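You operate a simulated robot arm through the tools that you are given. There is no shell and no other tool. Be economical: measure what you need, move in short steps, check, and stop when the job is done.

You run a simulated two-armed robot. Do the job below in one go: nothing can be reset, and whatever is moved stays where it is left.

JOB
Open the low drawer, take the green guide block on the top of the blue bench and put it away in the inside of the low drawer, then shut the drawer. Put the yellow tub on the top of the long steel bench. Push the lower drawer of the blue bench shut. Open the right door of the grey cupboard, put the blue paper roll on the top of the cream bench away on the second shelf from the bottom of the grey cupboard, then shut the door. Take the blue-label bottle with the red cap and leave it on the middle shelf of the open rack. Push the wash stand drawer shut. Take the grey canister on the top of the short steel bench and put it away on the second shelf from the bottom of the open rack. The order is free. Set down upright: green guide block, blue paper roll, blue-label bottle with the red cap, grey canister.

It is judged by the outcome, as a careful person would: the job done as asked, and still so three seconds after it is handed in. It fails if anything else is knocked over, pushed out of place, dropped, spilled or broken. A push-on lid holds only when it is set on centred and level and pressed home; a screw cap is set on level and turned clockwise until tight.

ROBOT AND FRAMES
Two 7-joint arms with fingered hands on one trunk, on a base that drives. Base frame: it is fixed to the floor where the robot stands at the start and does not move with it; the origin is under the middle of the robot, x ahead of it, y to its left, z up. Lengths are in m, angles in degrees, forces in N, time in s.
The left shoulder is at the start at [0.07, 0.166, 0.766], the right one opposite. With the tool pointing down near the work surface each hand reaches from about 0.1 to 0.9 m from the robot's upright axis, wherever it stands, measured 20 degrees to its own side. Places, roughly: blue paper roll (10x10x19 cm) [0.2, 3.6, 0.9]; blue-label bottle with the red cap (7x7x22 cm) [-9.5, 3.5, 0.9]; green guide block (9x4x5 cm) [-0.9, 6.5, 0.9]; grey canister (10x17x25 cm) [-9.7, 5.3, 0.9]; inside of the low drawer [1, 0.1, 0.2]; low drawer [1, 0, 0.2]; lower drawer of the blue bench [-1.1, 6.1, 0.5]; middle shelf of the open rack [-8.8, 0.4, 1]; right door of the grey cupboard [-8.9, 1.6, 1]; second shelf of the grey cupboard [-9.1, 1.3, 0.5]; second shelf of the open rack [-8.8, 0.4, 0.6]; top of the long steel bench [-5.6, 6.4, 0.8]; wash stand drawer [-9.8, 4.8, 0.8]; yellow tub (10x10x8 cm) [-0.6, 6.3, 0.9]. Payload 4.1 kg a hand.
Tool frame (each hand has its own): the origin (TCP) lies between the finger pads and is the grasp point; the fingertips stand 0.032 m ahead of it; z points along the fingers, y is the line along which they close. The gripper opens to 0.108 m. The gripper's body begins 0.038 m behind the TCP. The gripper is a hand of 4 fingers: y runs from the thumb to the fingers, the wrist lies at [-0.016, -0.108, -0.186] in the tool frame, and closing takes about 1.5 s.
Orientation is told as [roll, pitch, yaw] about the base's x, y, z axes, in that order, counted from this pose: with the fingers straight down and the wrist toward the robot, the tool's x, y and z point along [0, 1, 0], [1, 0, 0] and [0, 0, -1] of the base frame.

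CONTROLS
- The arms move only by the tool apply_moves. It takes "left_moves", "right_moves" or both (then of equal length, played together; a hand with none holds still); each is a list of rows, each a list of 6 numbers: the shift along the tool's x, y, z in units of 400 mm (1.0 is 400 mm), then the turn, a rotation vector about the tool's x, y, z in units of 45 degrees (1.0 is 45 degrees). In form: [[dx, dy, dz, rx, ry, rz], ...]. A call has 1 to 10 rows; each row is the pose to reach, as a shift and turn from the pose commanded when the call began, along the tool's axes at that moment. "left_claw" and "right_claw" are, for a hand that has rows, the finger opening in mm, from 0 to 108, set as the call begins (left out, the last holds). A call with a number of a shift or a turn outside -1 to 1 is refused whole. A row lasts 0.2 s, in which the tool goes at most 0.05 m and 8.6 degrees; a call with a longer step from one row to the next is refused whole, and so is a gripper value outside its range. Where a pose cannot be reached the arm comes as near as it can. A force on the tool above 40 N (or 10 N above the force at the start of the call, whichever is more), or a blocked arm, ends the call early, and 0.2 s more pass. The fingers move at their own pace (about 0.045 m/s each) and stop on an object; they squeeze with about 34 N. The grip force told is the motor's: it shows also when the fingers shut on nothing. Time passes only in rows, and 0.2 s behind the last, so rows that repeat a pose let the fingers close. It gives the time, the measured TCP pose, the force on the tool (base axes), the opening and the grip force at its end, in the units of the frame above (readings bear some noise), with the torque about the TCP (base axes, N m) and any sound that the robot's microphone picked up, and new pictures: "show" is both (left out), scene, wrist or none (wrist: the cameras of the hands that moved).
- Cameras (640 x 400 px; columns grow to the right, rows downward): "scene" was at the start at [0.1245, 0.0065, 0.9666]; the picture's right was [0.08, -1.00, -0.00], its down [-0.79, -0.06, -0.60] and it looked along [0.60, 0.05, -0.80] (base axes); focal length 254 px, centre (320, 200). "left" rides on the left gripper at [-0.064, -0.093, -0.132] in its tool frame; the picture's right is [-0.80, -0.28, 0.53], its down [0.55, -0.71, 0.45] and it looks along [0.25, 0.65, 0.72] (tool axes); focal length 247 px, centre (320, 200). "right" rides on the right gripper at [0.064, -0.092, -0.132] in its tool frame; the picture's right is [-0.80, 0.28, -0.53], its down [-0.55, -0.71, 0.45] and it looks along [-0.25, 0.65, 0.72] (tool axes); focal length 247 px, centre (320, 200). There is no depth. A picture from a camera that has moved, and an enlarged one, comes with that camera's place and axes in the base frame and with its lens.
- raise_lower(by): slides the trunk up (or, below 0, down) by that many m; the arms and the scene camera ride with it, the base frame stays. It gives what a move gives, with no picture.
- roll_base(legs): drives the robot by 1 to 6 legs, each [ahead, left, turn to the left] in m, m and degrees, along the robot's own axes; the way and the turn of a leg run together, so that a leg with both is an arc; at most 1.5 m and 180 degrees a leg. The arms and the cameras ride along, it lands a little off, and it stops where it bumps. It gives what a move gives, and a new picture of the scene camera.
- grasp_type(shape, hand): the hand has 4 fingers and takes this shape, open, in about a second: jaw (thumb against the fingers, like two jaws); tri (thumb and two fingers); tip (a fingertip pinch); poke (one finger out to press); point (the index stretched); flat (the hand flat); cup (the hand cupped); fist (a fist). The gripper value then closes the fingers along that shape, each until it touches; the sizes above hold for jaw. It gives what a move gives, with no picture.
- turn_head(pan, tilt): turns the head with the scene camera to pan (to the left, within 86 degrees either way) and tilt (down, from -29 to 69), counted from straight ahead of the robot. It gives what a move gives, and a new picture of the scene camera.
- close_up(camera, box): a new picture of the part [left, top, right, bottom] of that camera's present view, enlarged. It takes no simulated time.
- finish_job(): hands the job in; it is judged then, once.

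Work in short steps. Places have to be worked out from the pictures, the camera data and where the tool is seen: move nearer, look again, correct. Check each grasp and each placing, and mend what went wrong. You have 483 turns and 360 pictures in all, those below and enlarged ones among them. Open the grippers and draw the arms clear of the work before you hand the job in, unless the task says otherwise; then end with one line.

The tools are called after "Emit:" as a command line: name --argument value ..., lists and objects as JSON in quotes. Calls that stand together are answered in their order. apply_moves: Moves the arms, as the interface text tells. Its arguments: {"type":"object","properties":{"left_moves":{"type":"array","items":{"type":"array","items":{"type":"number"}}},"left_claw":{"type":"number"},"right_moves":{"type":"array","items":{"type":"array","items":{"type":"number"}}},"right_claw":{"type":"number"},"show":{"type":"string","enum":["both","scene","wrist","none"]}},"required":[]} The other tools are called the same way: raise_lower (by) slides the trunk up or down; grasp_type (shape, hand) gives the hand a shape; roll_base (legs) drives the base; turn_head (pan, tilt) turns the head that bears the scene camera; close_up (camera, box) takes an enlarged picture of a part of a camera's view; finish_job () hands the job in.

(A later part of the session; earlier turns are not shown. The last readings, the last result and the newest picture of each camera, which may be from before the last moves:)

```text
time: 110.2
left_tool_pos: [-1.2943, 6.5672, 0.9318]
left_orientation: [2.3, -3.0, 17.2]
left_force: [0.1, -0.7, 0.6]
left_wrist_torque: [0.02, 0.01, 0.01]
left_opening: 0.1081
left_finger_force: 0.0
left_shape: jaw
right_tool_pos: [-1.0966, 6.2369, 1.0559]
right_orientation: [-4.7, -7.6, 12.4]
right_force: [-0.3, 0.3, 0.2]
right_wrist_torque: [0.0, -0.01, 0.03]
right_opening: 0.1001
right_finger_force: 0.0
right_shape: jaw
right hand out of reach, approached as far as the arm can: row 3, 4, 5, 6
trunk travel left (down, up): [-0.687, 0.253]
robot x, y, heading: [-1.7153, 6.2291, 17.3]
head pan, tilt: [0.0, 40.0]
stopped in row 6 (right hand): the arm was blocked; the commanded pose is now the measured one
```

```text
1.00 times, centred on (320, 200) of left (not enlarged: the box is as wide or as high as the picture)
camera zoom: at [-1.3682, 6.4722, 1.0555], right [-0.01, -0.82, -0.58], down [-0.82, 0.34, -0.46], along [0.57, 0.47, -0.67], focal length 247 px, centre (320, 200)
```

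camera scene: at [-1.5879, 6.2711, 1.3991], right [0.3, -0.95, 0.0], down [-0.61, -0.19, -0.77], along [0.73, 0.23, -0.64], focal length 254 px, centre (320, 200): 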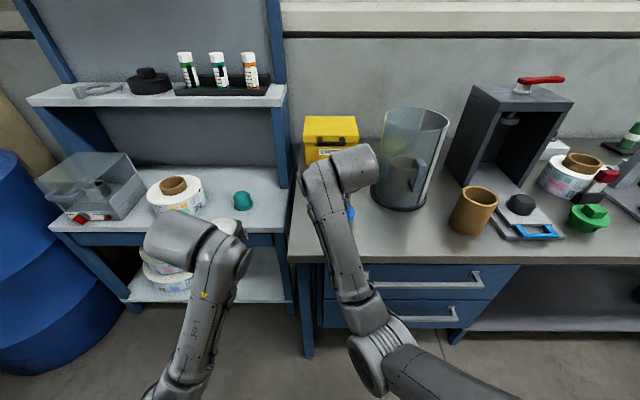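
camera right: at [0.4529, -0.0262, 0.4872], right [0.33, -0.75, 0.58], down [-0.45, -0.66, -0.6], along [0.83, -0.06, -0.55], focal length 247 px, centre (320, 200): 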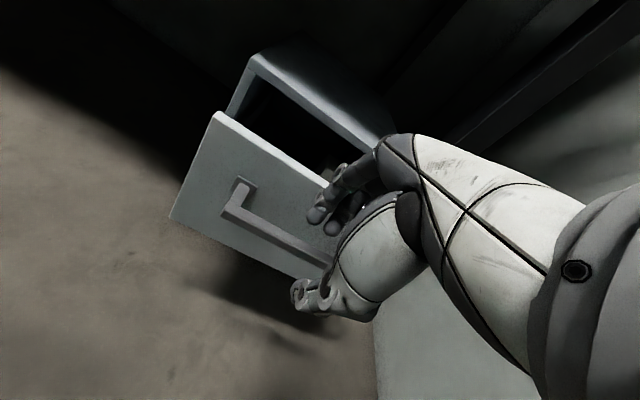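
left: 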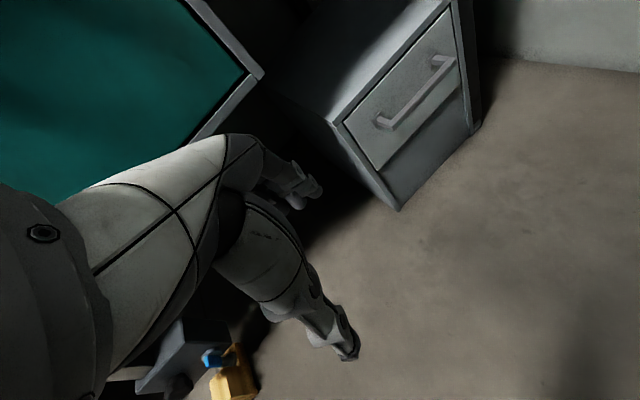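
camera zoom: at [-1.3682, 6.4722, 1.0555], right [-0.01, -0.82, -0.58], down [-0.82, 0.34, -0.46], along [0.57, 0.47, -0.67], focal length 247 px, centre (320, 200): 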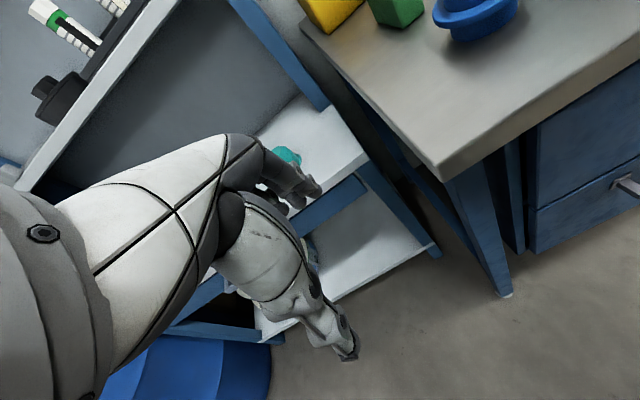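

The block's centre is about [-0.895, 6.457], long axis at yaw ~21°, 4 cm wide. To grip it across its width I'll turn the robot right and stand a bit to the left, so the left hand comes in sideways.

Emit:
roll_base --legs '[[0.18, 0.326, 0], [0, 0, -35]]'

Emit:
turn_head --pan 5 --tilt 45

```text
time: 114.3
left_tool_pos: [-1.1034, 6.6337, 0.9315]
left_orientation: [2.3, -2.9, -17.7]
left_force: [-0.3, 0.6, -0.9]
left_wrist_torque: [-0.01, 0.04, -0.02]
left_opening: 0.1077
left_finger_force: 0.1
left_shape: jaw
right_tool_pos: [-1.1303, 6.2498, 1.0552]
right_orientation: [-4.6, -7.5, -22.5]
right_force: [0.0, 0.2, 0.5]
right_wrist_torque: [0.02, -0.01, -0.01]
right_opening: 0.0997
right_finger_force: 0.1
right_shape: jaw
trunk travel left (down, up): [-0.687, 0.253]
robot x, y, heading: [-1.6433, 6.5942, -17.8]
head pan, tilt: [0.0, 40.0]
camera scene: at [-1.5151, 6.5574, 1.3991], right [-0.3, -0.95, 0.0], down [-0.61, 0.19, -0.77], along [0.73, -0.23, -0.64], focal length 254 px, centre (320, 200)
```

scene: 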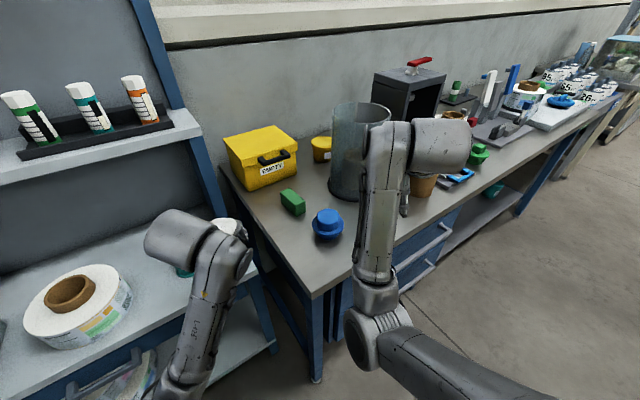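

```text
time: 114.9
left_tool_pos: [-1.1026, 6.6345, 0.9318]
left_orientation: [2.3, -3.0, -17.7]
left_force: [0.9, 0.1, -0.2]
left_wrist_torque: [0.02, -0.01, 0.0]
left_opening: 0.1079
left_finger_force: 0.0
left_shape: jaw
right_tool_pos: [-1.1321, 6.2487, 1.0548]
right_orientation: [-4.7, -7.6, -22.6]
right_force: [0.6, -0.4, 0.6]
right_wrist_torque: [-0.02, -0.01, -0.01]
right_opening: 0.0998
right_finger_force: 0.1
right_shape: jaw
trunk travel left (down, up): [-0.687, 0.253]
robot x, y, heading: [-1.6475, 6.6005, -17.2]
head pan, tilt: [5.0, 45.0]
camera scene: at [-1.5167, 6.5655, 1.3919], right [-0.22, -0.98, 0.0], down [-0.69, 0.15, -0.71], along [0.69, -0.15, -0.71], focal length 254 px, centre (320, 200)
```

scene: 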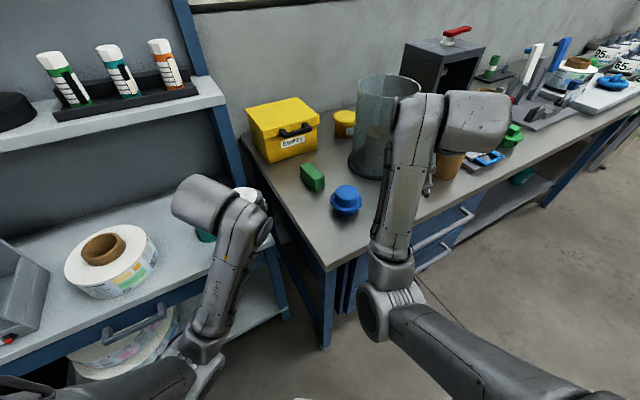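

The view confirms the block at about [-0.903, 6.458]. I'll bring the left hand above it while turning it sideways.

Emit:
apply_moves --left_moves '[[0, 0, -0.1, 0, 0, 0.14], [-0.02, 0.05, -0.2, 0, 0, 0.28], [-0.05, 0.13, -0.2175, 0, 0, 0.42], [-0.1, 0.23, -0.2175, 0, 0, 0.56], [-0.145, 0.33, -0.2175, 0, 0, 0.7], [-0.19, 0.43, -0.2175, 0, 0, 0.84], [-0.23, 0.53, -0.2175, 0, 0, 0.98], [-0.268, 0.625, -0.2175, 0, 0, 1.0]]' --left_claw 80

```text
time: 115.5
left_tool_pos: [-1.0477, 6.6911, 0.9745]
left_orientation: [11.6, -2.4, -24.4]
left_force: [-0.1, 1.0, -1.2]
left_wrist_torque: [-0.02, 0.03, -0.02]
left_opening: 0.0801
left_finger_force: 0.0
left_shape: jaw
left hand out of reach, approached as far as the arm can: row 1, 2, 3
right_tool_pos: [-1.1296, 6.2511, 1.0551]
right_orientation: [-4.8, -7.5, -22.5]
right_force: [0.6, 0.5, 0.3]
right_wrist_torque: [-0.04, 0.04, -0.01]
right_opening: 0.1001
right_finger_force: 0.0
right_shape: jaw
trunk travel left (down, up): [-0.687, 0.253]
robot x, y, heading: [-1.6438, 6.5984, -17.5]
head pan, tilt: [5.0, 45.0]
stopped in row 3 (left hand): the arm was blocked; the commanded pose is now the measured one
camera scene: at [-1.515, 6.5682, 1.3917], right [-0.22, -0.98, 0.0], down [-0.69, 0.15, -0.71], along [0.69, -0.15, -0.71], focal length 254 px, centre (320, 200)
camera left: at [-1.1728, 6.6522, 1.086], right [-0.51, -0.51, -0.69], down [-0.37, 0.86, -0.36], along [0.78, 0.07, -0.63], focal length 247 px, centre (320, 200)
```

scene: 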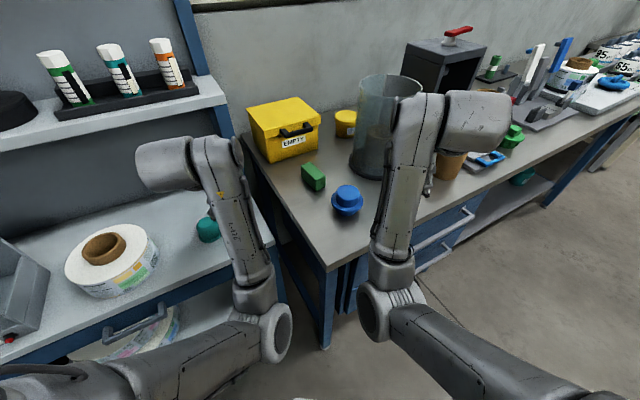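
left: 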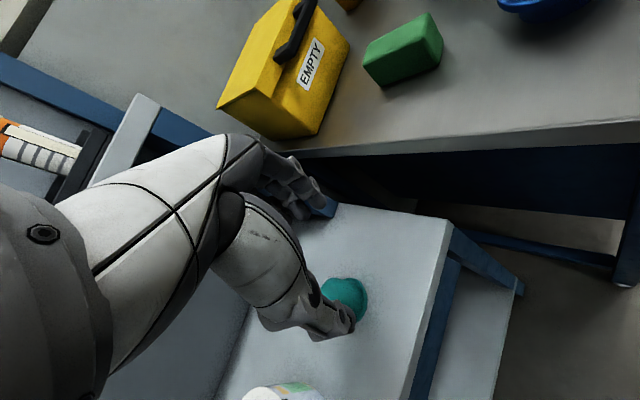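

The hands-down pose fails when the hand is too near shoulder height, so I'll raise the trunk 0.2 m and then move the left hand down relative to it.

Emit:
raise_lower --by 0.2

Emit:
apply_moves --left_moves '[[0, 0, 0.1, 0, -0.1, 0.0], [0, 0, 0.2, 0, -0.19, 0.0], [0.0, 0, 0.25, 0, -0.19, 0.15], [0.0, 0, 0.25, 0, -0.19, 0.3], [0, 0, 0.25, 0, -0.19, 0.45], [0, 0, 0.25, 0, -0.19, 0.6]]' --show "scene"

```text
time: 117.7
left_tool_pos: [-1.0475, 6.6903, 1.1742]
left_orientation: [11.6, -2.4, -24.6]
left_force: [0.7, 0.8, 0.5]
left_wrist_torque: [-0.01, 0.04, 0.0]
left_opening: 0.08
left_finger_force: 0.0
left_shape: jaw
right_tool_pos: [-1.1302, 6.2485, 1.2545]
right_orientation: [-4.7, -7.6, -22.5]
right_force: [-0.1, 0.2, 0.3]
right_wrist_torque: [0.02, 0.03, -0.05]
right_opening: 0.1
right_finger_force: 0.0
right_shape: jaw
trunk travel left (down, up): [-0.887, 0.053]
robot x, y, heading: [-1.6454, 6.6007, -17.3]
head pan, tilt: [5.0, 45.0]
```

```text
time: 119.1
left_tool_pos: [-1.0349, 6.7068, 1.0767]
left_orientation: [3.1, 1.1, -51.5]
left_force: [-0.3, -0.4, 0.1]
left_wrist_torque: [0.01, 0.02, 0.03]
left_opening: 0.0802
left_finger_force: 0.0
left_shape: jaw
right_tool_pos: [-1.1307, 6.2491, 1.255]
right_orientation: [-4.7, -7.4, -22.6]
right_force: [0.4, 0.0, -0.4]
right_wrist_torque: [-0.03, -0.01, 0.0]
right_opening: 0.1
right_finger_force: 0.0
right_shape: jaw
trunk travel left (down, up): [-0.887, 0.053]
robot x, y, heading: [-1.6485, 6.5979, -17.6]
head pan, tilt: [5.0, 45.0]
camera scene: at [-1.5163, 6.5662, 1.5919], right [-0.22, -0.98, 0.0], down [-0.69, 0.15, -0.71], along [0.69, -0.15, -0.71], focal length 254 px, centre (320, 200)
```

scene: 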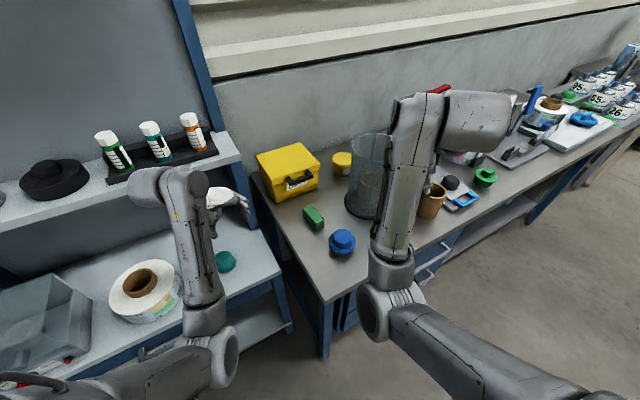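

That works: yaw is -51° now. I'll finish the turn and move above the block.

Emit:
apply_moves --left_moves '[[-0.018, 0.1, 0.03, 0.0, 0, 0.06], [-0.036, 0.2, 0.07, 0, 0, 0.12], [-0.054, 0.3, 0.1, 0, 0, 0.18], [-0.072, 0.4, 0.14, 0, 0, 0.24], [-0.09, 0.5, 0.17, 0, 0, 0.3], [-0.107, 0.6, 0.21, 0, 0, 0.36], [-0.125, 0.7, 0.2425, 0, 0, 0.39], [-0.125, 0.7, 0.2425, 0, 0, 0.39]]'

```text
time: 120.9
left_tool_pos: [-0.895, 6.4615, 0.9727]
left_orientation: [2.7, 2.0, -68.9]
left_force: [-0.1, -0.6, 0.1]
left_wrist_torque: [0.02, 0.0, 0.01]
left_opening: 0.0802
left_finger_force: 0.0
left_shape: jaw
right_tool_pos: [-1.1296, 6.2499, 1.2557]
right_orientation: [-4.8, -7.6, -22.6]
right_force: [-0.1, 0.6, 0.3]
right_wrist_torque: [0.01, -0.01, -0.02]
right_opening: 0.0998
right_finger_force: 0.0
right_shape: jaw
trunk travel left (down, up): [-0.887, 0.053]
robot x, y, heading: [-1.6439, 6.5974, -17.6]
head pan, tilt: [5.0, 45.0]
camera scene: at [-1.5171, 6.5667, 1.592], right [-0.22, -0.98, 0.0], down [-0.69, 0.15, -0.71], along [0.69, -0.15, -0.71], focal length 254 px, centre (320, 200)
camera left: at [-0.9941, 6.5186, 1.1034], right [-0.83, 0.0, -0.56], down [0.27, 0.88, -0.4], along [0.49, -0.48, -0.73], focal length 247 px, centre (320, 200)
```

scene: 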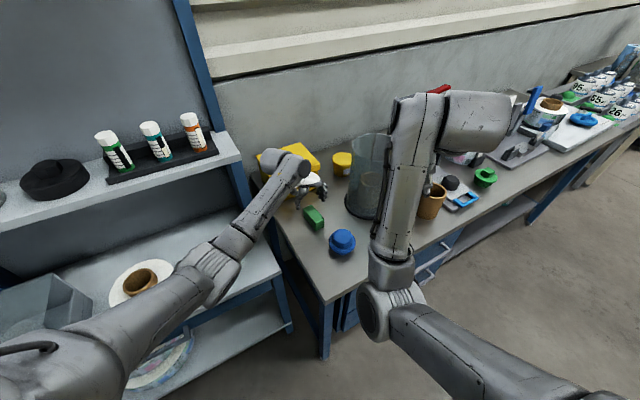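
left: 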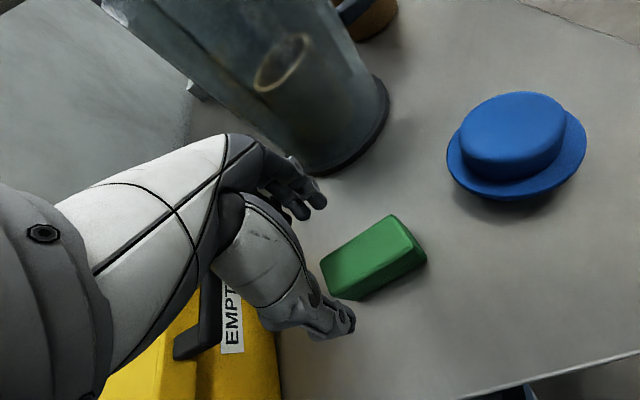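

Block is about 1 cm off from the TCP. I'll correct, level the hand and descend to grip at z≈0.884.

Emit:
apply_moves --left_moves '[[-0.03, 0.02, 0, -0.072, 0.02, 0], [-0.03, 0.02, 0.1, -0.072, 0.02, 0], [-0.03, 0.02, 0.17, -0.072, 0.02, 0]]' --show "none"

Emit:
close_up --camera "left" --box '[200, 120, 480, 360]'

```text
time: 121.7
left_tool_pos: [-0.9035, 6.4538, 0.9025]
left_orientation: [3.6, -1.2, -69.1]
left_force: [0.4, 0.6, -0.1]
left_wrist_torque: [-0.03, -0.02, 0.02]
left_opening: 0.0801
left_finger_force: 0.1
left_shape: jaw
right_tool_pos: [-1.1313, 6.2486, 1.2543]
right_orientation: [-4.7, -7.5, -22.5]
right_force: [-0.1, -0.1, -0.5]
right_wrist_torque: [0.0, -0.02, -0.02]
right_opening: 0.0999
right_finger_force: 0.0
right_shape: jaw
trunk travel left (down, up): [-0.887, 0.053]
robot x, y, heading: [-1.6449, 6.5956, -17.6]
head pan, tilt: [5.0, 45.0]
```

```text
1.67 times, centred on (340, 240) of left
camera zoom: at [-1.005, 6.5161, 1.0276], right [-0.81, -0.02, -0.59], down [0.29, 0.86, -0.43], along [0.51, -0.52, -0.69], focal length 412 px, centre (287, 133)
```

zoom: 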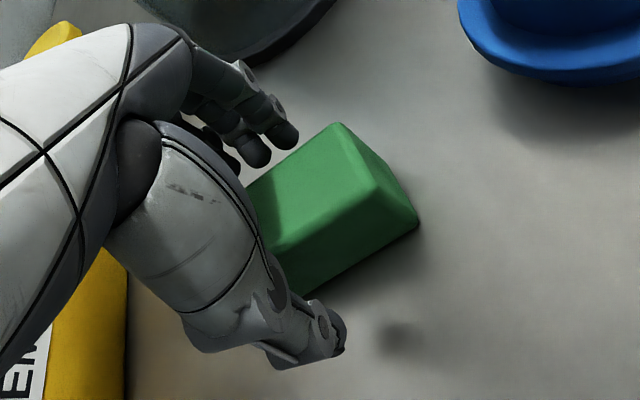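

Block is between thumb and fingers. Descend 17 mm more and close.

Emit:
apply_moves --left_moves '[[0, 0, 0.045, 0, 0, 0], [0, 0, 0.045, 0, 0, 0], [0, 0, 0.045, 0, 0, 0]]' --show "none"

Emit:
apply_moves --left_moves '[[0, 0, 0, 0, 0, 0], [0, 0, 0, 0, 0, 0], [0, 0, 0, 0, 0, 0], [0, 0, 0, 0, 0, 0], [0, 0, 0, 0, 0, 0], [0, 0, 0, 0, 0, 0]]' --left_claw 20 --show "wrist"

```text
time: 122.5
left_tool_pos: [-0.903, 6.4527, 0.8855]
left_orientation: [3.6, -1.2, -69.1]
left_force: [0.3, -0.2, 0.0]
left_wrist_torque: [-0.03, 0.02, 0.0]
left_opening: 0.0802
left_finger_force: 0.0
left_shape: jaw
right_tool_pos: [-1.1313, 6.2485, 1.2547]
right_orientation: [-4.7, -7.6, -22.5]
right_force: [-1.1, 0.1, 0.3]
right_wrist_torque: [-0.01, 0.01, 0.01]
right_opening: 0.1001
right_finger_force: 0.1
right_shape: jaw
trunk travel left (down, up): [-0.887, 0.053]
robot x, y, heading: [-1.6429, 6.5963, -17.4]
head pan, tilt: [5.0, 45.0]
```

```text
time: 123.9
left_tool_pos: [-0.9026, 6.453, 0.8856]
left_orientation: [3.5, -1.2, -69.1]
left_force: [-0.2, -0.2, 0.0]
left_wrist_torque: [0.02, 0.0, -0.02]
left_opening: 0.035
left_finger_force: 34.2
left_shape: jaw
right_tool_pos: [-1.1308, 6.2493, 1.2545]
right_orientation: [-4.7, -7.5, -22.5]
right_force: [0.1, 0.0, -0.2]
right_wrist_torque: [0.0, 0.02, -0.01]
right_opening: 0.1004
right_finger_force: 0.1
right_shape: jaw
trunk travel left (down, up): [-0.887, 0.053]
robot x, y, heading: [-1.6416, 6.6014, -17.4]
head pan, tilt: [5.0, 45.0]
camera left: at [-1.004, 6.5169, 1.01], right [-0.81, -0.02, -0.59], down [0.29, 0.86, -0.43], along [0.51, -0.52, -0.69], focal length 247 px, centre (320, 200)
```

left: 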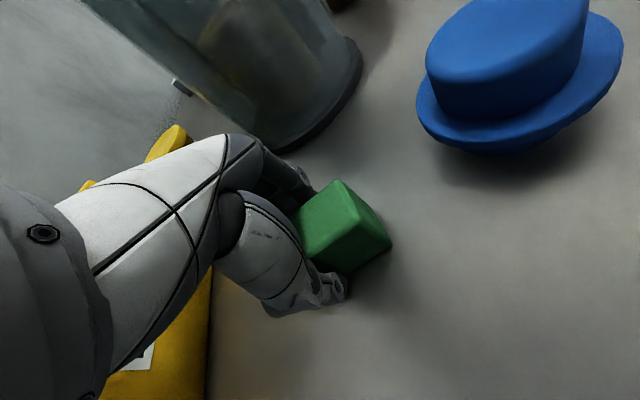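

Block is gripped (35 mm). I'll lift it and back the robot away.

Emit:
apply_moves --left_moves '[[0, 0, -0.1, 0, 0, 0], [0, 0, -0.2, 0, 0, 0], [0, 0, -0.3, 0, 0, 0], [0, 0, -0.36, 0, 0, 0]]' --show "none"

Emit:
roll_base --legs '[[-0.5, 0, 0]]'

```text
time: 124.9
left_tool_pos: [-0.9129, 6.4525, 1.03]
left_orientation: [3.7, -1.1, -69.2]
left_force: [-0.2, 0.3, -1.4]
left_wrist_torque: [0.0, -0.01, 0.02]
left_opening: 0.0349
left_finger_force: 33.8
left_shape: jaw
right_tool_pos: [-1.1315, 6.2493, 1.2554]
right_orientation: [-4.7, -7.5, -22.5]
right_force: [1.0, -0.5, 0.2]
right_wrist_torque: [-0.01, -0.02, 0.06]
right_opening: 0.1001
right_finger_force: 0.1
right_shape: jaw
trunk travel left (down, up): [-0.887, 0.053]
robot x, y, heading: [-1.6429, 6.5976, -17.5]
head pan, tilt: [5.0, 45.0]
```

```text
time: 127.9
left_tool_pos: [-1.3864, 6.6019, 1.0288]
left_orientation: [3.5, -1.2, -68.9]
left_force: [0.0, 0.7, -0.6]
left_wrist_torque: [-0.02, 0.04, 0.0]
left_opening: 0.0347
left_finger_force: 34.1
left_shape: jaw
right_tool_pos: [-1.6061, 6.4003, 1.2548]
right_orientation: [-4.7, -7.5, -22.5]
right_force: [-0.1, 0.1, 0.6]
right_wrist_torque: [0.01, 0.02, -0.01]
right_opening: 0.1
right_finger_force: 0.1
right_shape: jaw
trunk travel left (down, up): [-0.887, 0.053]
robot x, y, heading: [-2.1197, 6.7471, -17.5]
head pan, tilt: [5.0, 45.0]
camera scene: at [-1.9916, 6.7151, 1.5917], right [-0.21, -0.98, 0.0], down [-0.69, 0.15, -0.71], along [0.69, -0.15, -0.71], focal length 254 px, centre (320, 200)
```

scene: 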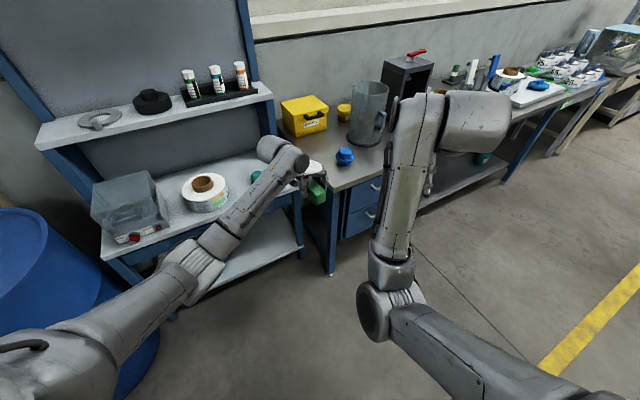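

Turning to drive back down the corridor to the low drawer, carrying the block.

Emit:
roll_base --legs '[[0, 0, -55.5], [1.4, 0.05, 0], [1.4, 0.05, 0], [1.4, 0.05, 0], [1.3, 0.03, 0]]'

Emit:
turn_head --pan 40 --tilt 40

```text
time: 156.7
left_tool_pos: [-0.0934, 0.8111, 1.0279]
left_orientation: [3.6, -1.2, -125.5]
left_force: [0.2, -0.9, -1.7]
left_wrist_torque: [0.02, -0.02, -0.02]
left_opening: 0.0348
left_finger_force: 34.0
left_shape: jaw
right_tool_pos: [-0.3836, 0.8828, 1.2542]
right_orientation: [-4.6, -7.5, -79.0]
right_force: [-0.3, 0.2, -0.2]
right_wrist_torque: [0.03, 0.01, -0.02]
right_opening: 0.1
right_finger_force: 0.0
right_shape: jaw
trunk travel left (down, up): [-0.887, 0.053]
robot x, y, heading: [-0.3756, 1.5022, -73.8]
head pan, tilt: [5.0, 45.0]
camera scene: at [-0.3324, 1.3799, 1.5919], right [-0.93, -0.36, 0.0], down [-0.25, 0.66, -0.71], along [0.25, -0.66, -0.71], focal length 254 px, centre (320, 200)
```

scene: 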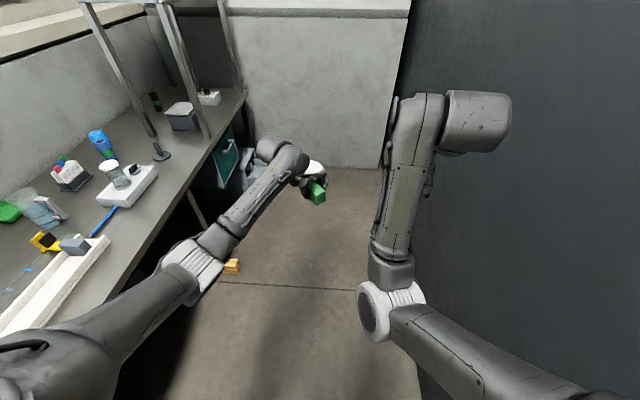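

```text
time: 157.7
left_tool_pos: [-0.0928, 0.812, 1.0283]
left_orientation: [3.7, -1.2, -125.5]
left_force: [-0.4, 0.6, -0.5]
left_wrist_torque: [-0.02, -0.02, 0.01]
left_opening: 0.0346
left_finger_force: 34.2
left_shape: jaw
right_tool_pos: [-0.3835, 0.8828, 1.2541]
right_orientation: [-4.6, -7.5, -79.1]
right_force: [-0.4, 0.4, 0.4]
right_wrist_torque: [-0.04, -0.01, -0.01]
right_opening: 0.1
right_finger_force: 0.0
right_shape: jaw
trunk travel left (down, up): [-0.887, 0.053]
robot x, y, heading: [-0.3717, 1.506, -73.7]
head pan, tilt: [40.0, 40.0]
camera scene: at [-0.291, 1.408, 1.5991], right [-0.56, -0.83, 0.0], down [-0.53, 0.36, -0.77], along [0.63, -0.43, -0.64], focal length 254 px, centre (320, 200)
```

scene: 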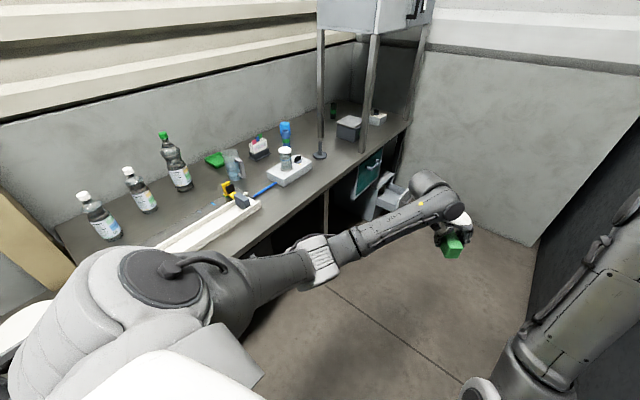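

I'll drive on a bit, turn to face the bench side, then strafe toward the drawer.

Emit:
roll_base --legs '[[0.75, -0.08, 0], [0, 0, 80]]'

Emit:
turn_head --pan -40 --tilt 45

```text
time: 165.2
left_tool_pos: [0.4816, 0.9219, 1.0295]
left_orientation: [3.6, -1.2, -45.6]
left_force: [0.0, -0.6, -1.8]
left_wrist_torque: [0.01, 0.01, 0.0]
left_opening: 0.0346
left_finger_force: 34.3
left_shape: jaw
right_tool_pos: [0.3622, 0.6475, 1.2539]
right_orientation: [-4.7, -7.5, 1.2]
right_force: [-0.1, -0.1, 0.7]
right_wrist_torque: [-0.01, 0.03, -0.04]
right_opening: 0.1003
right_finger_force: 0.1
right_shape: jaw
trunk travel left (down, up): [-0.887, 0.053]
robot x, y, heading: [-0.2466, 0.7629, 6.1]
head pan, tilt: [40.0, 40.0]
camera scene: at [-0.1385, 0.8289, 1.5991], right [0.72, -0.69, 0.0], down [-0.45, -0.46, -0.77], along [0.53, 0.55, -0.64], focal length 254 px, centre (320, 200)
```

scene: 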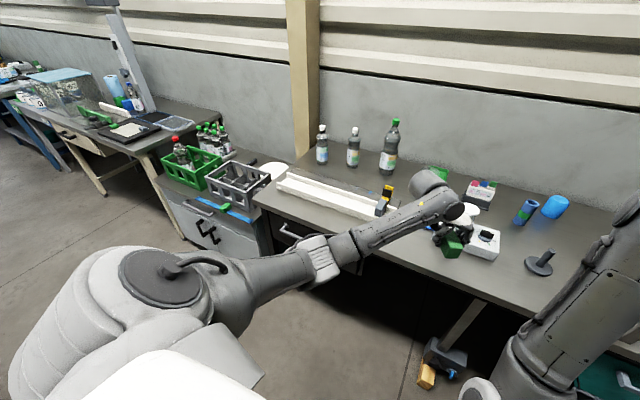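

```text
time: 166.8
left_tool_pos: [0.4812, 0.9212, 1.0285]
left_orientation: [3.6, -1.1, -45.5]
left_force: [-1.3, 0.5, -1.3]
left_wrist_torque: [0.0, -0.02, -0.01]
left_opening: 0.0346
left_finger_force: 34.3
left_shape: jaw
right_tool_pos: [0.3619, 0.6473, 1.255]
right_orientation: [-4.7, -7.5, 1.1]
right_force: [-0.2, -0.6, -0.9]
right_wrist_torque: [0.0, 0.02, 0.02]
right_opening: 0.1001
right_finger_force: 0.0
right_shape: jaw
trunk travel left (down, up): [-0.887, 0.053]
robot x, y, heading: [-0.2472, 0.763, 6.1]
head pan, tilt: [-40.0, 45.0]
camera scene: at [-0.13, 0.7225, 1.5919], right [-0.56, -0.83, 0.0], down [-0.59, 0.39, -0.71], along [0.59, -0.39, -0.71], focal length 254 px, centre (320, 200)
```

scene: 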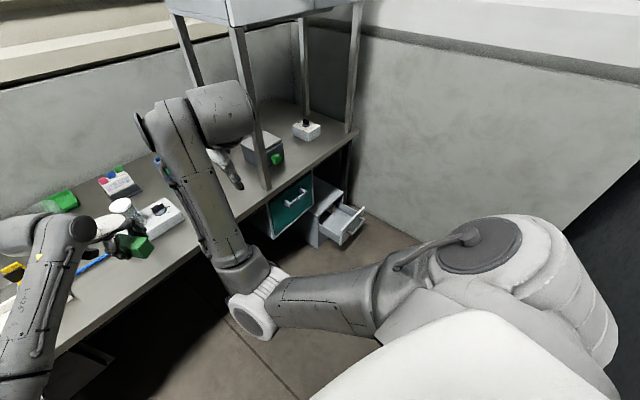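

Hands clear the bench edge. I'll strafe right to stand in front of the drawer.

Emit:
roll_base --legs '[[0.03, -0.4, 0], [0.02, -0.37, 0]]'

Emit:
turn_head --pan 0 --tilt 50

```text
time: 171.3
left_tool_pos: [0.6142, 0.1577, 1.0295]
left_orientation: [3.7, -1.2, -45.3]
left_force: [-0.1, -0.2, -1.0]
left_wrist_torque: [-0.05, 0.03, 0.01]
left_opening: 0.0346
left_finger_force: 34.1
left_shape: jaw
right_tool_pos: [0.4947, -0.1161, 1.2551]
right_orientation: [-4.8, -7.5, 1.2]
right_force: [-0.2, -0.2, -0.3]
right_wrist_torque: [-0.02, 0.0, 0.02]
right_opening: 0.1
right_finger_force: 0.1
right_shape: jaw
trunk travel left (down, up): [-0.887, 0.053]
robot x, y, heading: [-0.1174, -0.0027, 6.0]
head pan, tilt: [-40.0, 45.0]
camera scene: at [0.0033, -0.0423, 1.5919], right [-0.56, -0.83, 0.0], down [-0.59, 0.39, -0.71], along [0.59, -0.39, -0.71], focal length 254 px, centre (320, 200)
```

scene: 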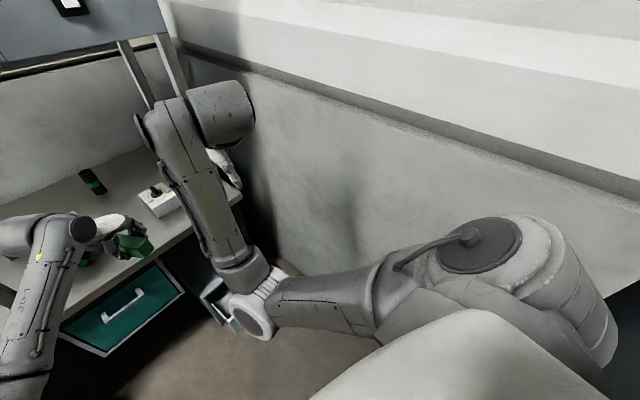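

```text
time: 172.3
left_tool_pos: [0.6158, 0.1572, 1.0294]
left_orientation: [3.6, -1.1, -45.4]
left_force: [-0.7, -0.5, -1.9]
left_wrist_torque: [0.01, -0.02, -0.01]
left_opening: 0.0345
left_finger_force: 34.0
left_shape: jaw
right_tool_pos: [0.4948, -0.1161, 1.2548]
right_orientation: [-4.7, -7.5, 1.1]
right_force: [0.0, 0.9, 1.3]
right_wrist_torque: [-0.02, 0.0, 0.03]
right_opening: 0.1
right_finger_force: 0.0
right_shape: jaw
trunk travel left (down, up): [-0.887, 0.053]
robot x, y, heading: [-0.1173, -0.0042, 6.2]
head pan, tilt: [0.0, 50.0]
camera scene: at [0.0124, 0.0108, 1.5849], right [0.11, -0.99, 0.0], down [-0.76, -0.08, -0.64], along [0.64, 0.07, -0.77], focal length 254 px, centre (320, 200)
```

scene: 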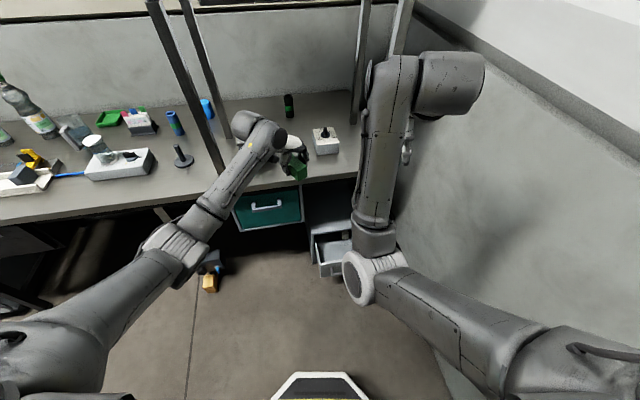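

I'll swing the left hand back to face forward and draw it in a bit before lowering the trunk.

Emit:
apply_moves --left_moves '[[-0.04, -0.02, 0, 0, 0, -0.17], [-0.08, -0.04, 0, 0, 0, -0.34], [-0.12, -0.06, 0, 0, 0, -0.51], [-0.16, -0.08, 0, 0, 0, -0.68], [-0.2, -0.1, 0, 0, 0, -0.85], [-0.23, -0.12, 0, 0, 0, -1.0]]' --show "none"

Emit:
raise_lower --by -0.4

Emit:
turn_head --pan -10 --tilt 48

```text
time: 173.7
left_tool_pos: [0.516, 0.1253, 1.0225]
left_orientation: [1.8, -3.5, -0.3]
left_force: [0.1, -0.5, -1.1]
left_wrist_torque: [-0.01, 0.0, 0.04]
left_opening: 0.0345
left_finger_force: 34.1
left_shape: jaw
right_tool_pos: [0.4944, -0.1181, 1.2545]
right_orientation: [-4.6, -7.6, 1.1]
right_force: [0.2, 0.7, 0.0]
right_wrist_torque: [0.0, 0.01, 0.0]
right_opening: 0.1001
right_finger_force: 0.0
right_shape: jaw
trunk travel left (down, up): [-0.887, 0.053]
robot x, y, heading: [-0.1135, -0.0068, 6.3]
head pan, tilt: [0.0, 50.0]
```

```text
time: 177.6
left_tool_pos: [0.5162, 0.1269, 0.6214]
left_orientation: [1.7, -3.4, -0.4]
left_force: [-0.1, -0.4, -0.9]
left_wrist_torque: [0.0, 0.01, 0.0]
left_opening: 0.0348
left_finger_force: 34.5
left_shape: jaw
right_tool_pos: [0.495, -0.1177, 0.8553]
right_orientation: [-4.7, -7.6, 1.1]
right_force: [-0.2, 0.2, -0.8]
right_wrist_torque: [0.01, 0.0, 0.0]
right_opening: 0.0999
right_finger_force: 0.0
right_shape: jaw
trunk travel left (down, up): [-0.487, 0.453]
robot x, y, heading: [-0.1146, -0.004, 6.2]
head pan, tilt: [0.0, 50.0]
```

```text
time: 178.3
left_tool_pos: [0.5169, 0.1268, 0.6228]
left_orientation: [1.7, -3.4, -0.4]
left_force: [-0.6, -0.5, -1.1]
left_wrist_torque: [0.0, 0.01, 0.02]
left_opening: 0.0347
left_finger_force: 33.9
left_shape: jaw
right_tool_pos: [0.495, -0.1171, 0.854]
right_orientation: [-4.8, -7.5, 1.1]
right_force: [-0.6, -0.5, -0.3]
right_wrist_torque: [-0.02, 0.0, -0.01]
right_opening: 0.1
right_finger_force: 0.1
right_shape: jaw
trunk travel left (down, up): [-0.487, 0.453]
robot x, y, heading: [-0.1165, -0.0014, 6.1]
head pan, tilt: [-10.0, 48.0]
camera scene: at [0.0143, -0.0031, 1.1877], right [-0.07, -1.0, 0.0], down [-0.74, 0.05, -0.67], along [0.67, -0.04, -0.74], focal length 254 px, centre (320, 200)
```

scene: 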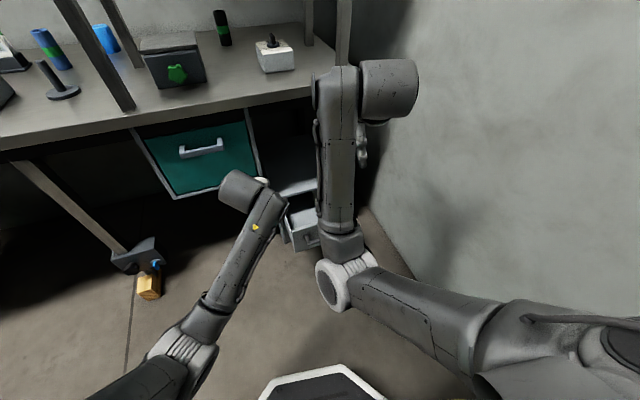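

The right arm hides the drawer, so I'll lower it to the right side where its camera can also look in.

Emit:
apply_moves --right_moves '[[-0.08, 0, 0.08, 0, 0, 0], [-0.16, 0, 0.16, 0.05, 0, 0], [-0.24, 0, 0.24, 0.1, 0, 0], [-0.3, 0, 0.34, 0.1, 0, 0], [-0.34, 0, 0.45, 0.1, 0, 0], [-0.34, 0, 0.55, 0.1, 0, 0]]' --show "wrist"

Emit:
close_up --camera "scene" --box '[220, 120, 420, 280]'

Emit:
close_up --camera "left" --box '[0, 0, 640, 400]'

```text
time: 179.7
left_tool_pos: [0.5163, 0.1279, 0.6234]
left_orientation: [1.6, -3.3, -0.4]
left_force: [-0.1, 0.0, -1.8]
left_wrist_torque: [0.0, 0.02, 0.0]
left_opening: 0.0347
left_finger_force: 34.2
left_shape: jaw
right_tool_pos: [0.5264, -0.272, 0.6476]
right_orientation: [-4.7, -3.1, 0.8]
right_force: [-0.7, 0.1, 0.2]
right_wrist_torque: [-0.02, 0.0, -0.02]
right_opening: 0.1
right_finger_force: 0.0
right_shape: jaw
trunk travel left (down, up): [-0.487, 0.453]
robot x, y, heading: [-0.1123, -0.0026, 6.2]
head pan, tilt: [-10.0, 48.0]
camera right: at [0.4241, -0.1984, 0.7678], right [0.26, -0.75, 0.61], down [-0.68, -0.59, -0.44], along [0.69, -0.3, -0.66], focal length 247 px, centre (320, 200)
```

right: 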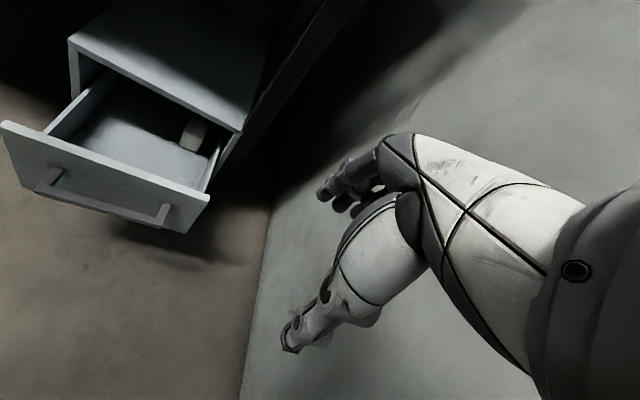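

```text
2.50 times, centred on (320, 200) of scene
camera zoom: at [0.0144, -0.0034, 1.1877], right [-0.07, -1.0, 0.0], down [-0.74, 0.05, -0.67], along [0.67, -0.04, -0.74], focal length 634 px, centre (320, 200)
```

zoom: 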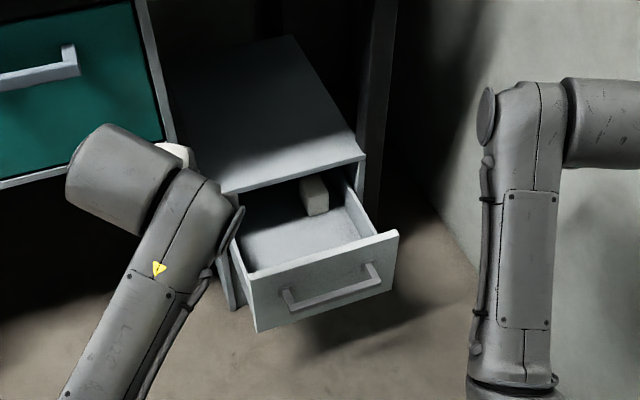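

```text
1.00 times, centred on (320, 200) of left (not enlarged: the box is as wide or as high as the picture)
camera zoom: at [0.4155, 0.0596, 0.746], right [-0.26, -0.78, -0.57], down [-0.68, 0.57, -0.47], along [0.69, 0.27, -0.67], focal length 247 px, centre (320, 200)
```

zoom: 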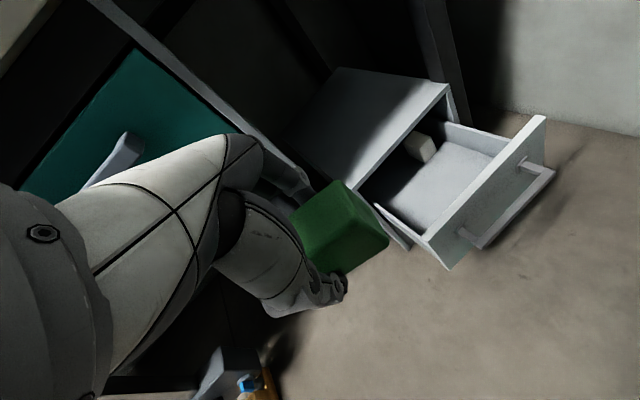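

The drawer is 18 cm out, about 16 cm of clear opening, front top at z≈0.356. I'll bring the block over the drawer at [0.727, 0.005], aligned to yaw 17°, then lower the trunk.

Emit:
apply_moves --left_moves '[[-0.05, 0.085, 0, 0.012, -0.005, -0.065], [-0.1, 0.175, 0, 0.025, -0.01, -0.13], [-0.15, 0.265, 0, 0.037, -0.016, -0.2], [-0.2, 0.355, 0, 0.05, -0.022, -0.26], [-0.255, 0.44, 0, 0.062, -0.03, -0.33], [-0.3075, 0.5275, 0, 0.075, -0.035, -0.393]]' --show "none"

Emit:
raise_lower --by -0.2

Emit:
close_up --camera "scene" --box '[220, 100, 420, 260]'

Emit:
close_up --camera "left" --box '[0, 0, 640, 400]'

```text
time: 181.1
left_tool_pos: [0.7092, 0.0123, 0.6297]
left_orientation: [-0.5, -0.6, 15.9]
left_force: [-0.4, -0.3, -0.3]
left_wrist_torque: [-0.04, -0.01, -0.03]
left_opening: 0.0341
left_finger_force: 34.3
left_shape: jaw
left hand out of reach, approached as far as the arm can: row 6
right_tool_pos: [0.5259, -0.2706, 0.648]
right_orientation: [-4.7, -3.1, 0.8]
right_force: [0.6, -0.5, 1.6]
right_wrist_torque: [-0.04, 0.0, 0.0]
right_opening: 0.0999
right_finger_force: 0.2
right_shape: jaw
trunk travel left (down, up): [-0.487, 0.453]
robot x, y, heading: [-0.113, -0.0019, 6.0]
head pan, tilt: [-10.0, 48.0]
```

```text
time: 183.3
left_tool_pos: [0.7085, 0.0134, 0.4307]
left_orientation: [-0.3, -0.5, 15.9]
left_force: [-0.5, 0.3, -1.3]
left_wrist_torque: [-0.01, -0.01, 0.0]
left_opening: 0.0344
left_finger_force: 34.0
left_shape: jaw
right_tool_pos: [0.5266, -0.2707, 0.4488]
right_orientation: [-4.6, -3.1, 0.8]
right_force: [0.1, 0.3, -0.8]
right_wrist_torque: [-0.01, 0.03, -0.02]
right_opening: 0.1004
right_finger_force: 0.0
right_shape: jaw
trunk travel left (down, up): [-0.287, 0.653]
robot x, y, heading: [-0.1108, -0.0058, 6.2]
head pan, tilt: [-10.0, 48.0]
```

```text
2.50 times, centred on (320, 180) of scene
camera zoom: at [0.0141, -0.0033, 0.9877], right [-0.07, -1.0, 0.0], down [-0.74, 0.05, -0.67], along [0.67, -0.04, -0.74], focal length 634 px, centre (320, 250)
```

zoom: 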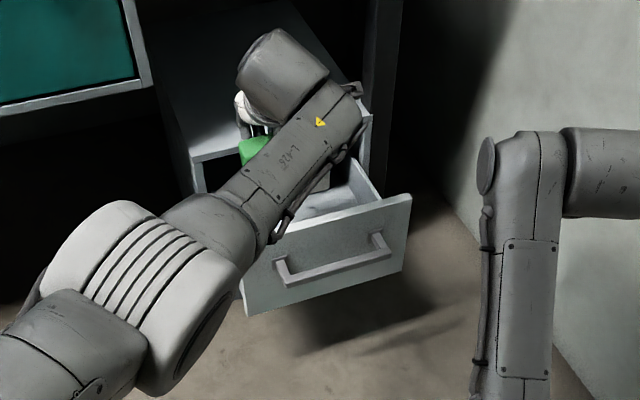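

```text
1.00 times, centred on (320, 200) of left (not enlarged: the box is as wide or as high as the picture)
camera zoom: at [0.6362, -0.0736, 0.561], right [-0.05, -0.85, -0.53], down [-0.82, 0.33, -0.46], along [0.56, 0.42, -0.71], focal length 247 px, centre (320, 200)
```

zoom: 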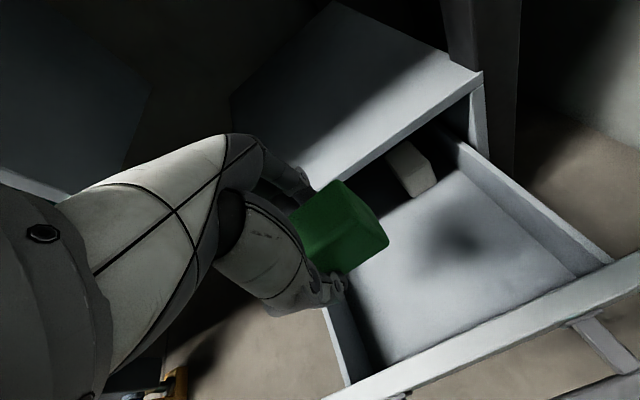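

The block is over the drawer. I'll shift 15 mm right and forward and descend most of the way.

Emit:
apply_moves --left_moves '[[-0.035, 0.035, 0.05, 0, 0, 0], [-0.035, 0.035, 0.15, 0, 0, 0], [-0.035, 0.035, 0.25, 0, 0, 0], [-0.035, 0.035, 0.33, 0, 0, 0]]' --show "wrist"

Emit:
close_up --camera "right" --box '[0, 0, 320, 240]'

```text
time: 184.3
left_tool_pos: [0.6745, 0.0351, 0.3054]
left_orientation: [-0.4, -0.6, 15.8]
left_force: [4.0, -9.1, -1.5]
left_wrist_torque: [-0.28, -0.12, -0.03]
left_opening: 0.0338
left_finger_force: 34.0
left_shape: jaw
left hand out of reach, approached as far as the arm can: row 1, 2, 3, 4
right_tool_pos: [0.5259, -0.2734, 0.4488]
right_orientation: [-4.7, -3.2, 0.6]
right_force: [0.2, 0.0, -0.7]
right_wrist_torque: [-0.02, 0.0, -0.02]
right_opening: 0.1001
right_finger_force: 0.0
right_shape: jaw
trunk travel left (down, up): [-0.287, 0.653]
robot x, y, heading: [-0.1129, -0.0034, 6.0]
head pan, tilt: [-10.0, 48.0]
camera left: at [0.6026, -0.0502, 0.4356], right [-0.05, -0.85, -0.53], down [-0.82, 0.33, -0.46], along [0.57, 0.41, -0.71], focal length 247 px, centre (320, 200)
```

left: 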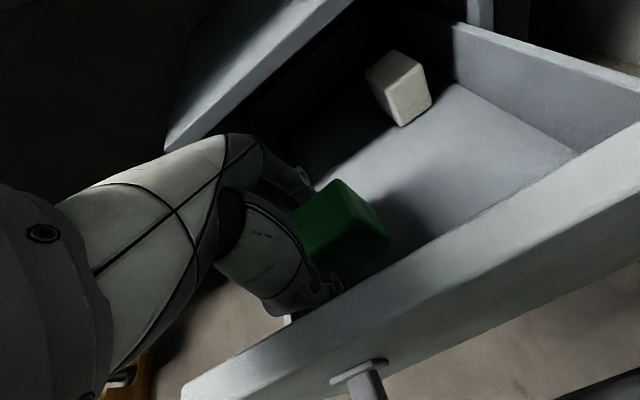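

```text
1.67 times, centred on (160, 120) of right
camera zoom: at [0.4238, -0.1989, 0.5684], right [0.26, -0.75, 0.61], down [-0.68, -0.59, -0.44], along [0.69, -0.3, -0.66], focal length 412 px, centre (587, 333)
```

zoom: 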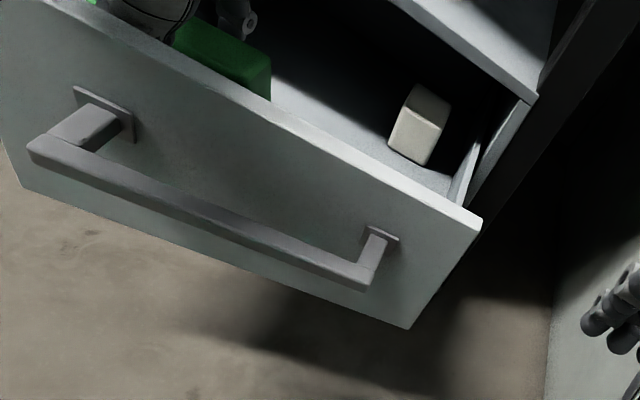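

The arm is at its reach limit and the block is hugging the left-front of the drawer. I'll lift a bit, roll the base 9 cm ahead, and retry.

Emit:
apply_moves --left_moves '[[-0.02, 0.02, -0.1, 0, 0, 0], [-0.03, 0.03, -0.2, 0, 0, 0], [-0.03, 0.03, -0.27, 0, 0, 0]]' --show "none"

Emit:
roll_base --legs '[[0.09, -0.02, 0]]'

```text
time: 185.1
left_tool_pos: [0.6895, 0.0307, 0.4144]
left_orientation: [-0.3, -0.4, 15.9]
left_force: [0.4, -0.3, -1.3]
left_wrist_torque: [-0.01, 0.01, 0.05]
left_opening: 0.034
left_finger_force: 34.0
left_shape: jaw
right_tool_pos: [0.5253, -0.2712, 0.4491]
right_orientation: [-4.7, -3.1, 0.8]
right_force: [-0.3, -0.3, -0.1]
right_wrist_torque: [0.03, -0.01, -0.02]
right_opening: 0.1003
right_finger_force: 0.1
right_shape: jaw
trunk travel left (down, up): [-0.287, 0.653]
robot x, y, heading: [-0.1164, -0.0021, 6.2]
head pan, tilt: [-10.0, 48.0]
```

```text
time: 186.2
left_tool_pos: [0.78, 0.0181, 0.4146]
left_orientation: [-0.3, -0.4, 15.9]
left_force: [-0.9, 1.0, -1.1]
left_wrist_torque: [-0.01, -0.01, -0.02]
left_opening: 0.0339
left_finger_force: 33.6
left_shape: jaw
right_tool_pos: [0.6167, -0.2828, 0.449]
right_orientation: [-4.6, -3.0, 0.8]
right_force: [-0.7, -0.3, 0.4]
right_wrist_torque: [0.0, -0.01, 0.0]
right_opening: 0.1
right_finger_force: 0.2
right_shape: jaw
trunk travel left (down, up): [-0.287, 0.653]
robot x, y, heading: [-0.0233, -0.0173, 6.2]
head pan, tilt: [-10.0, 48.0]
camera scene: at [0.1055, -0.014, 0.9875], right [-0.07, -1.0, 0.0], down [-0.74, 0.05, -0.67], along [0.67, -0.05, -0.74], focal length 254 px, centre (320, 200)
```

scene: 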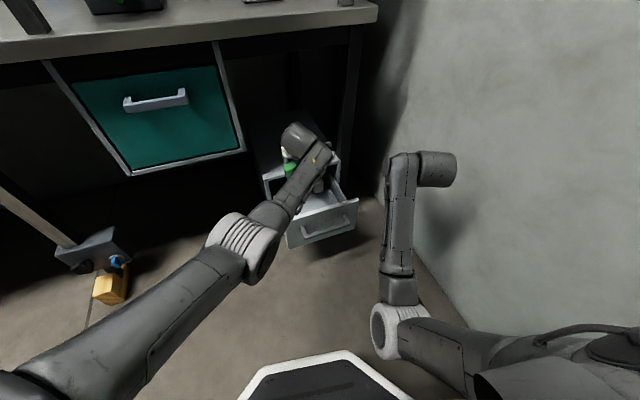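

Now I'll bring the block back over the middle of the opening and descend.

Emit:
apply_moves --left_moves '[[0.006, -0.07, 0, 0, 0, -0.015], [0.013, -0.137, 0.02, 0, 0, -0.03], [0.013, -0.137, 0.12, 0, 0, -0.03], [0.013, -0.137, 0.22, 0, 0, -0.03], [0.013, -0.137, 0.3, 0, 0, -0.03]]' --show "wrist"

Emit:
close_up --camera "right" --box '[0, 0, 320, 240]'

```text
time: 187.1
left_tool_pos: [0.7434, 0.0401, 0.3684]
left_orientation: [0.9, -2.9, 18.7]
left_force: [-31.4, -11.9, 14.3]
left_wrist_torque: [0.47, -0.94, 0.31]
left_opening: 0.0321
left_finger_force: 34.3
left_shape: jaw
right_tool_pos: [0.6145, -0.2841, 0.4495]
right_orientation: [-4.6, -3.3, 0.7]
right_force: [0.0, -0.8, 0.0]
right_wrist_torque: [-0.01, 0.03, 0.02]
right_opening: 0.1001
right_finger_force: 0.1
right_shape: jaw
trunk travel left (down, up): [-0.287, 0.653]
robot x, y, heading: [-0.0221, -0.015, 6.2]
head pan, tilt: [-10.0, 48.0]
stopped in row 4 (left hand): the force on the tool passed its limit at 50 N (the readings are from after the stop); the commanded pose is now the measured one
camera left: at [0.671, -0.0548, 0.4939], right [0.01, -0.83, -0.56], down [-0.82, 0.31, -0.47], along [0.57, 0.47, -0.68], focal length 247 px, centre (320, 200)
```

left: 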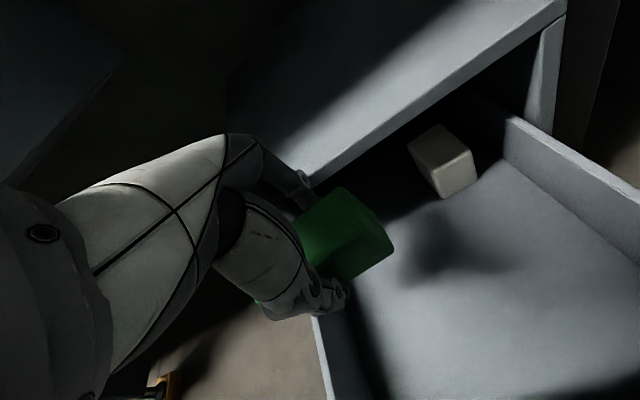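

```text
1.67 times, centred on (160, 120) of right
camera zoom: at [0.5123, -0.2103, 0.5699], right [0.26, -0.75, 0.61], down [-0.68, -0.59, -0.44], along [0.69, -0.3, -0.66], focal length 412 px, centre (587, 333)
```

zoom: 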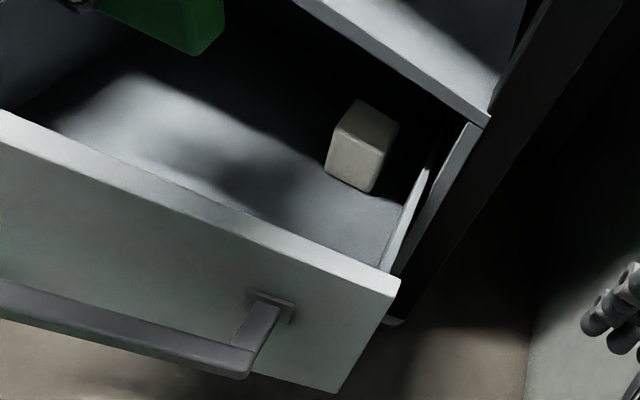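

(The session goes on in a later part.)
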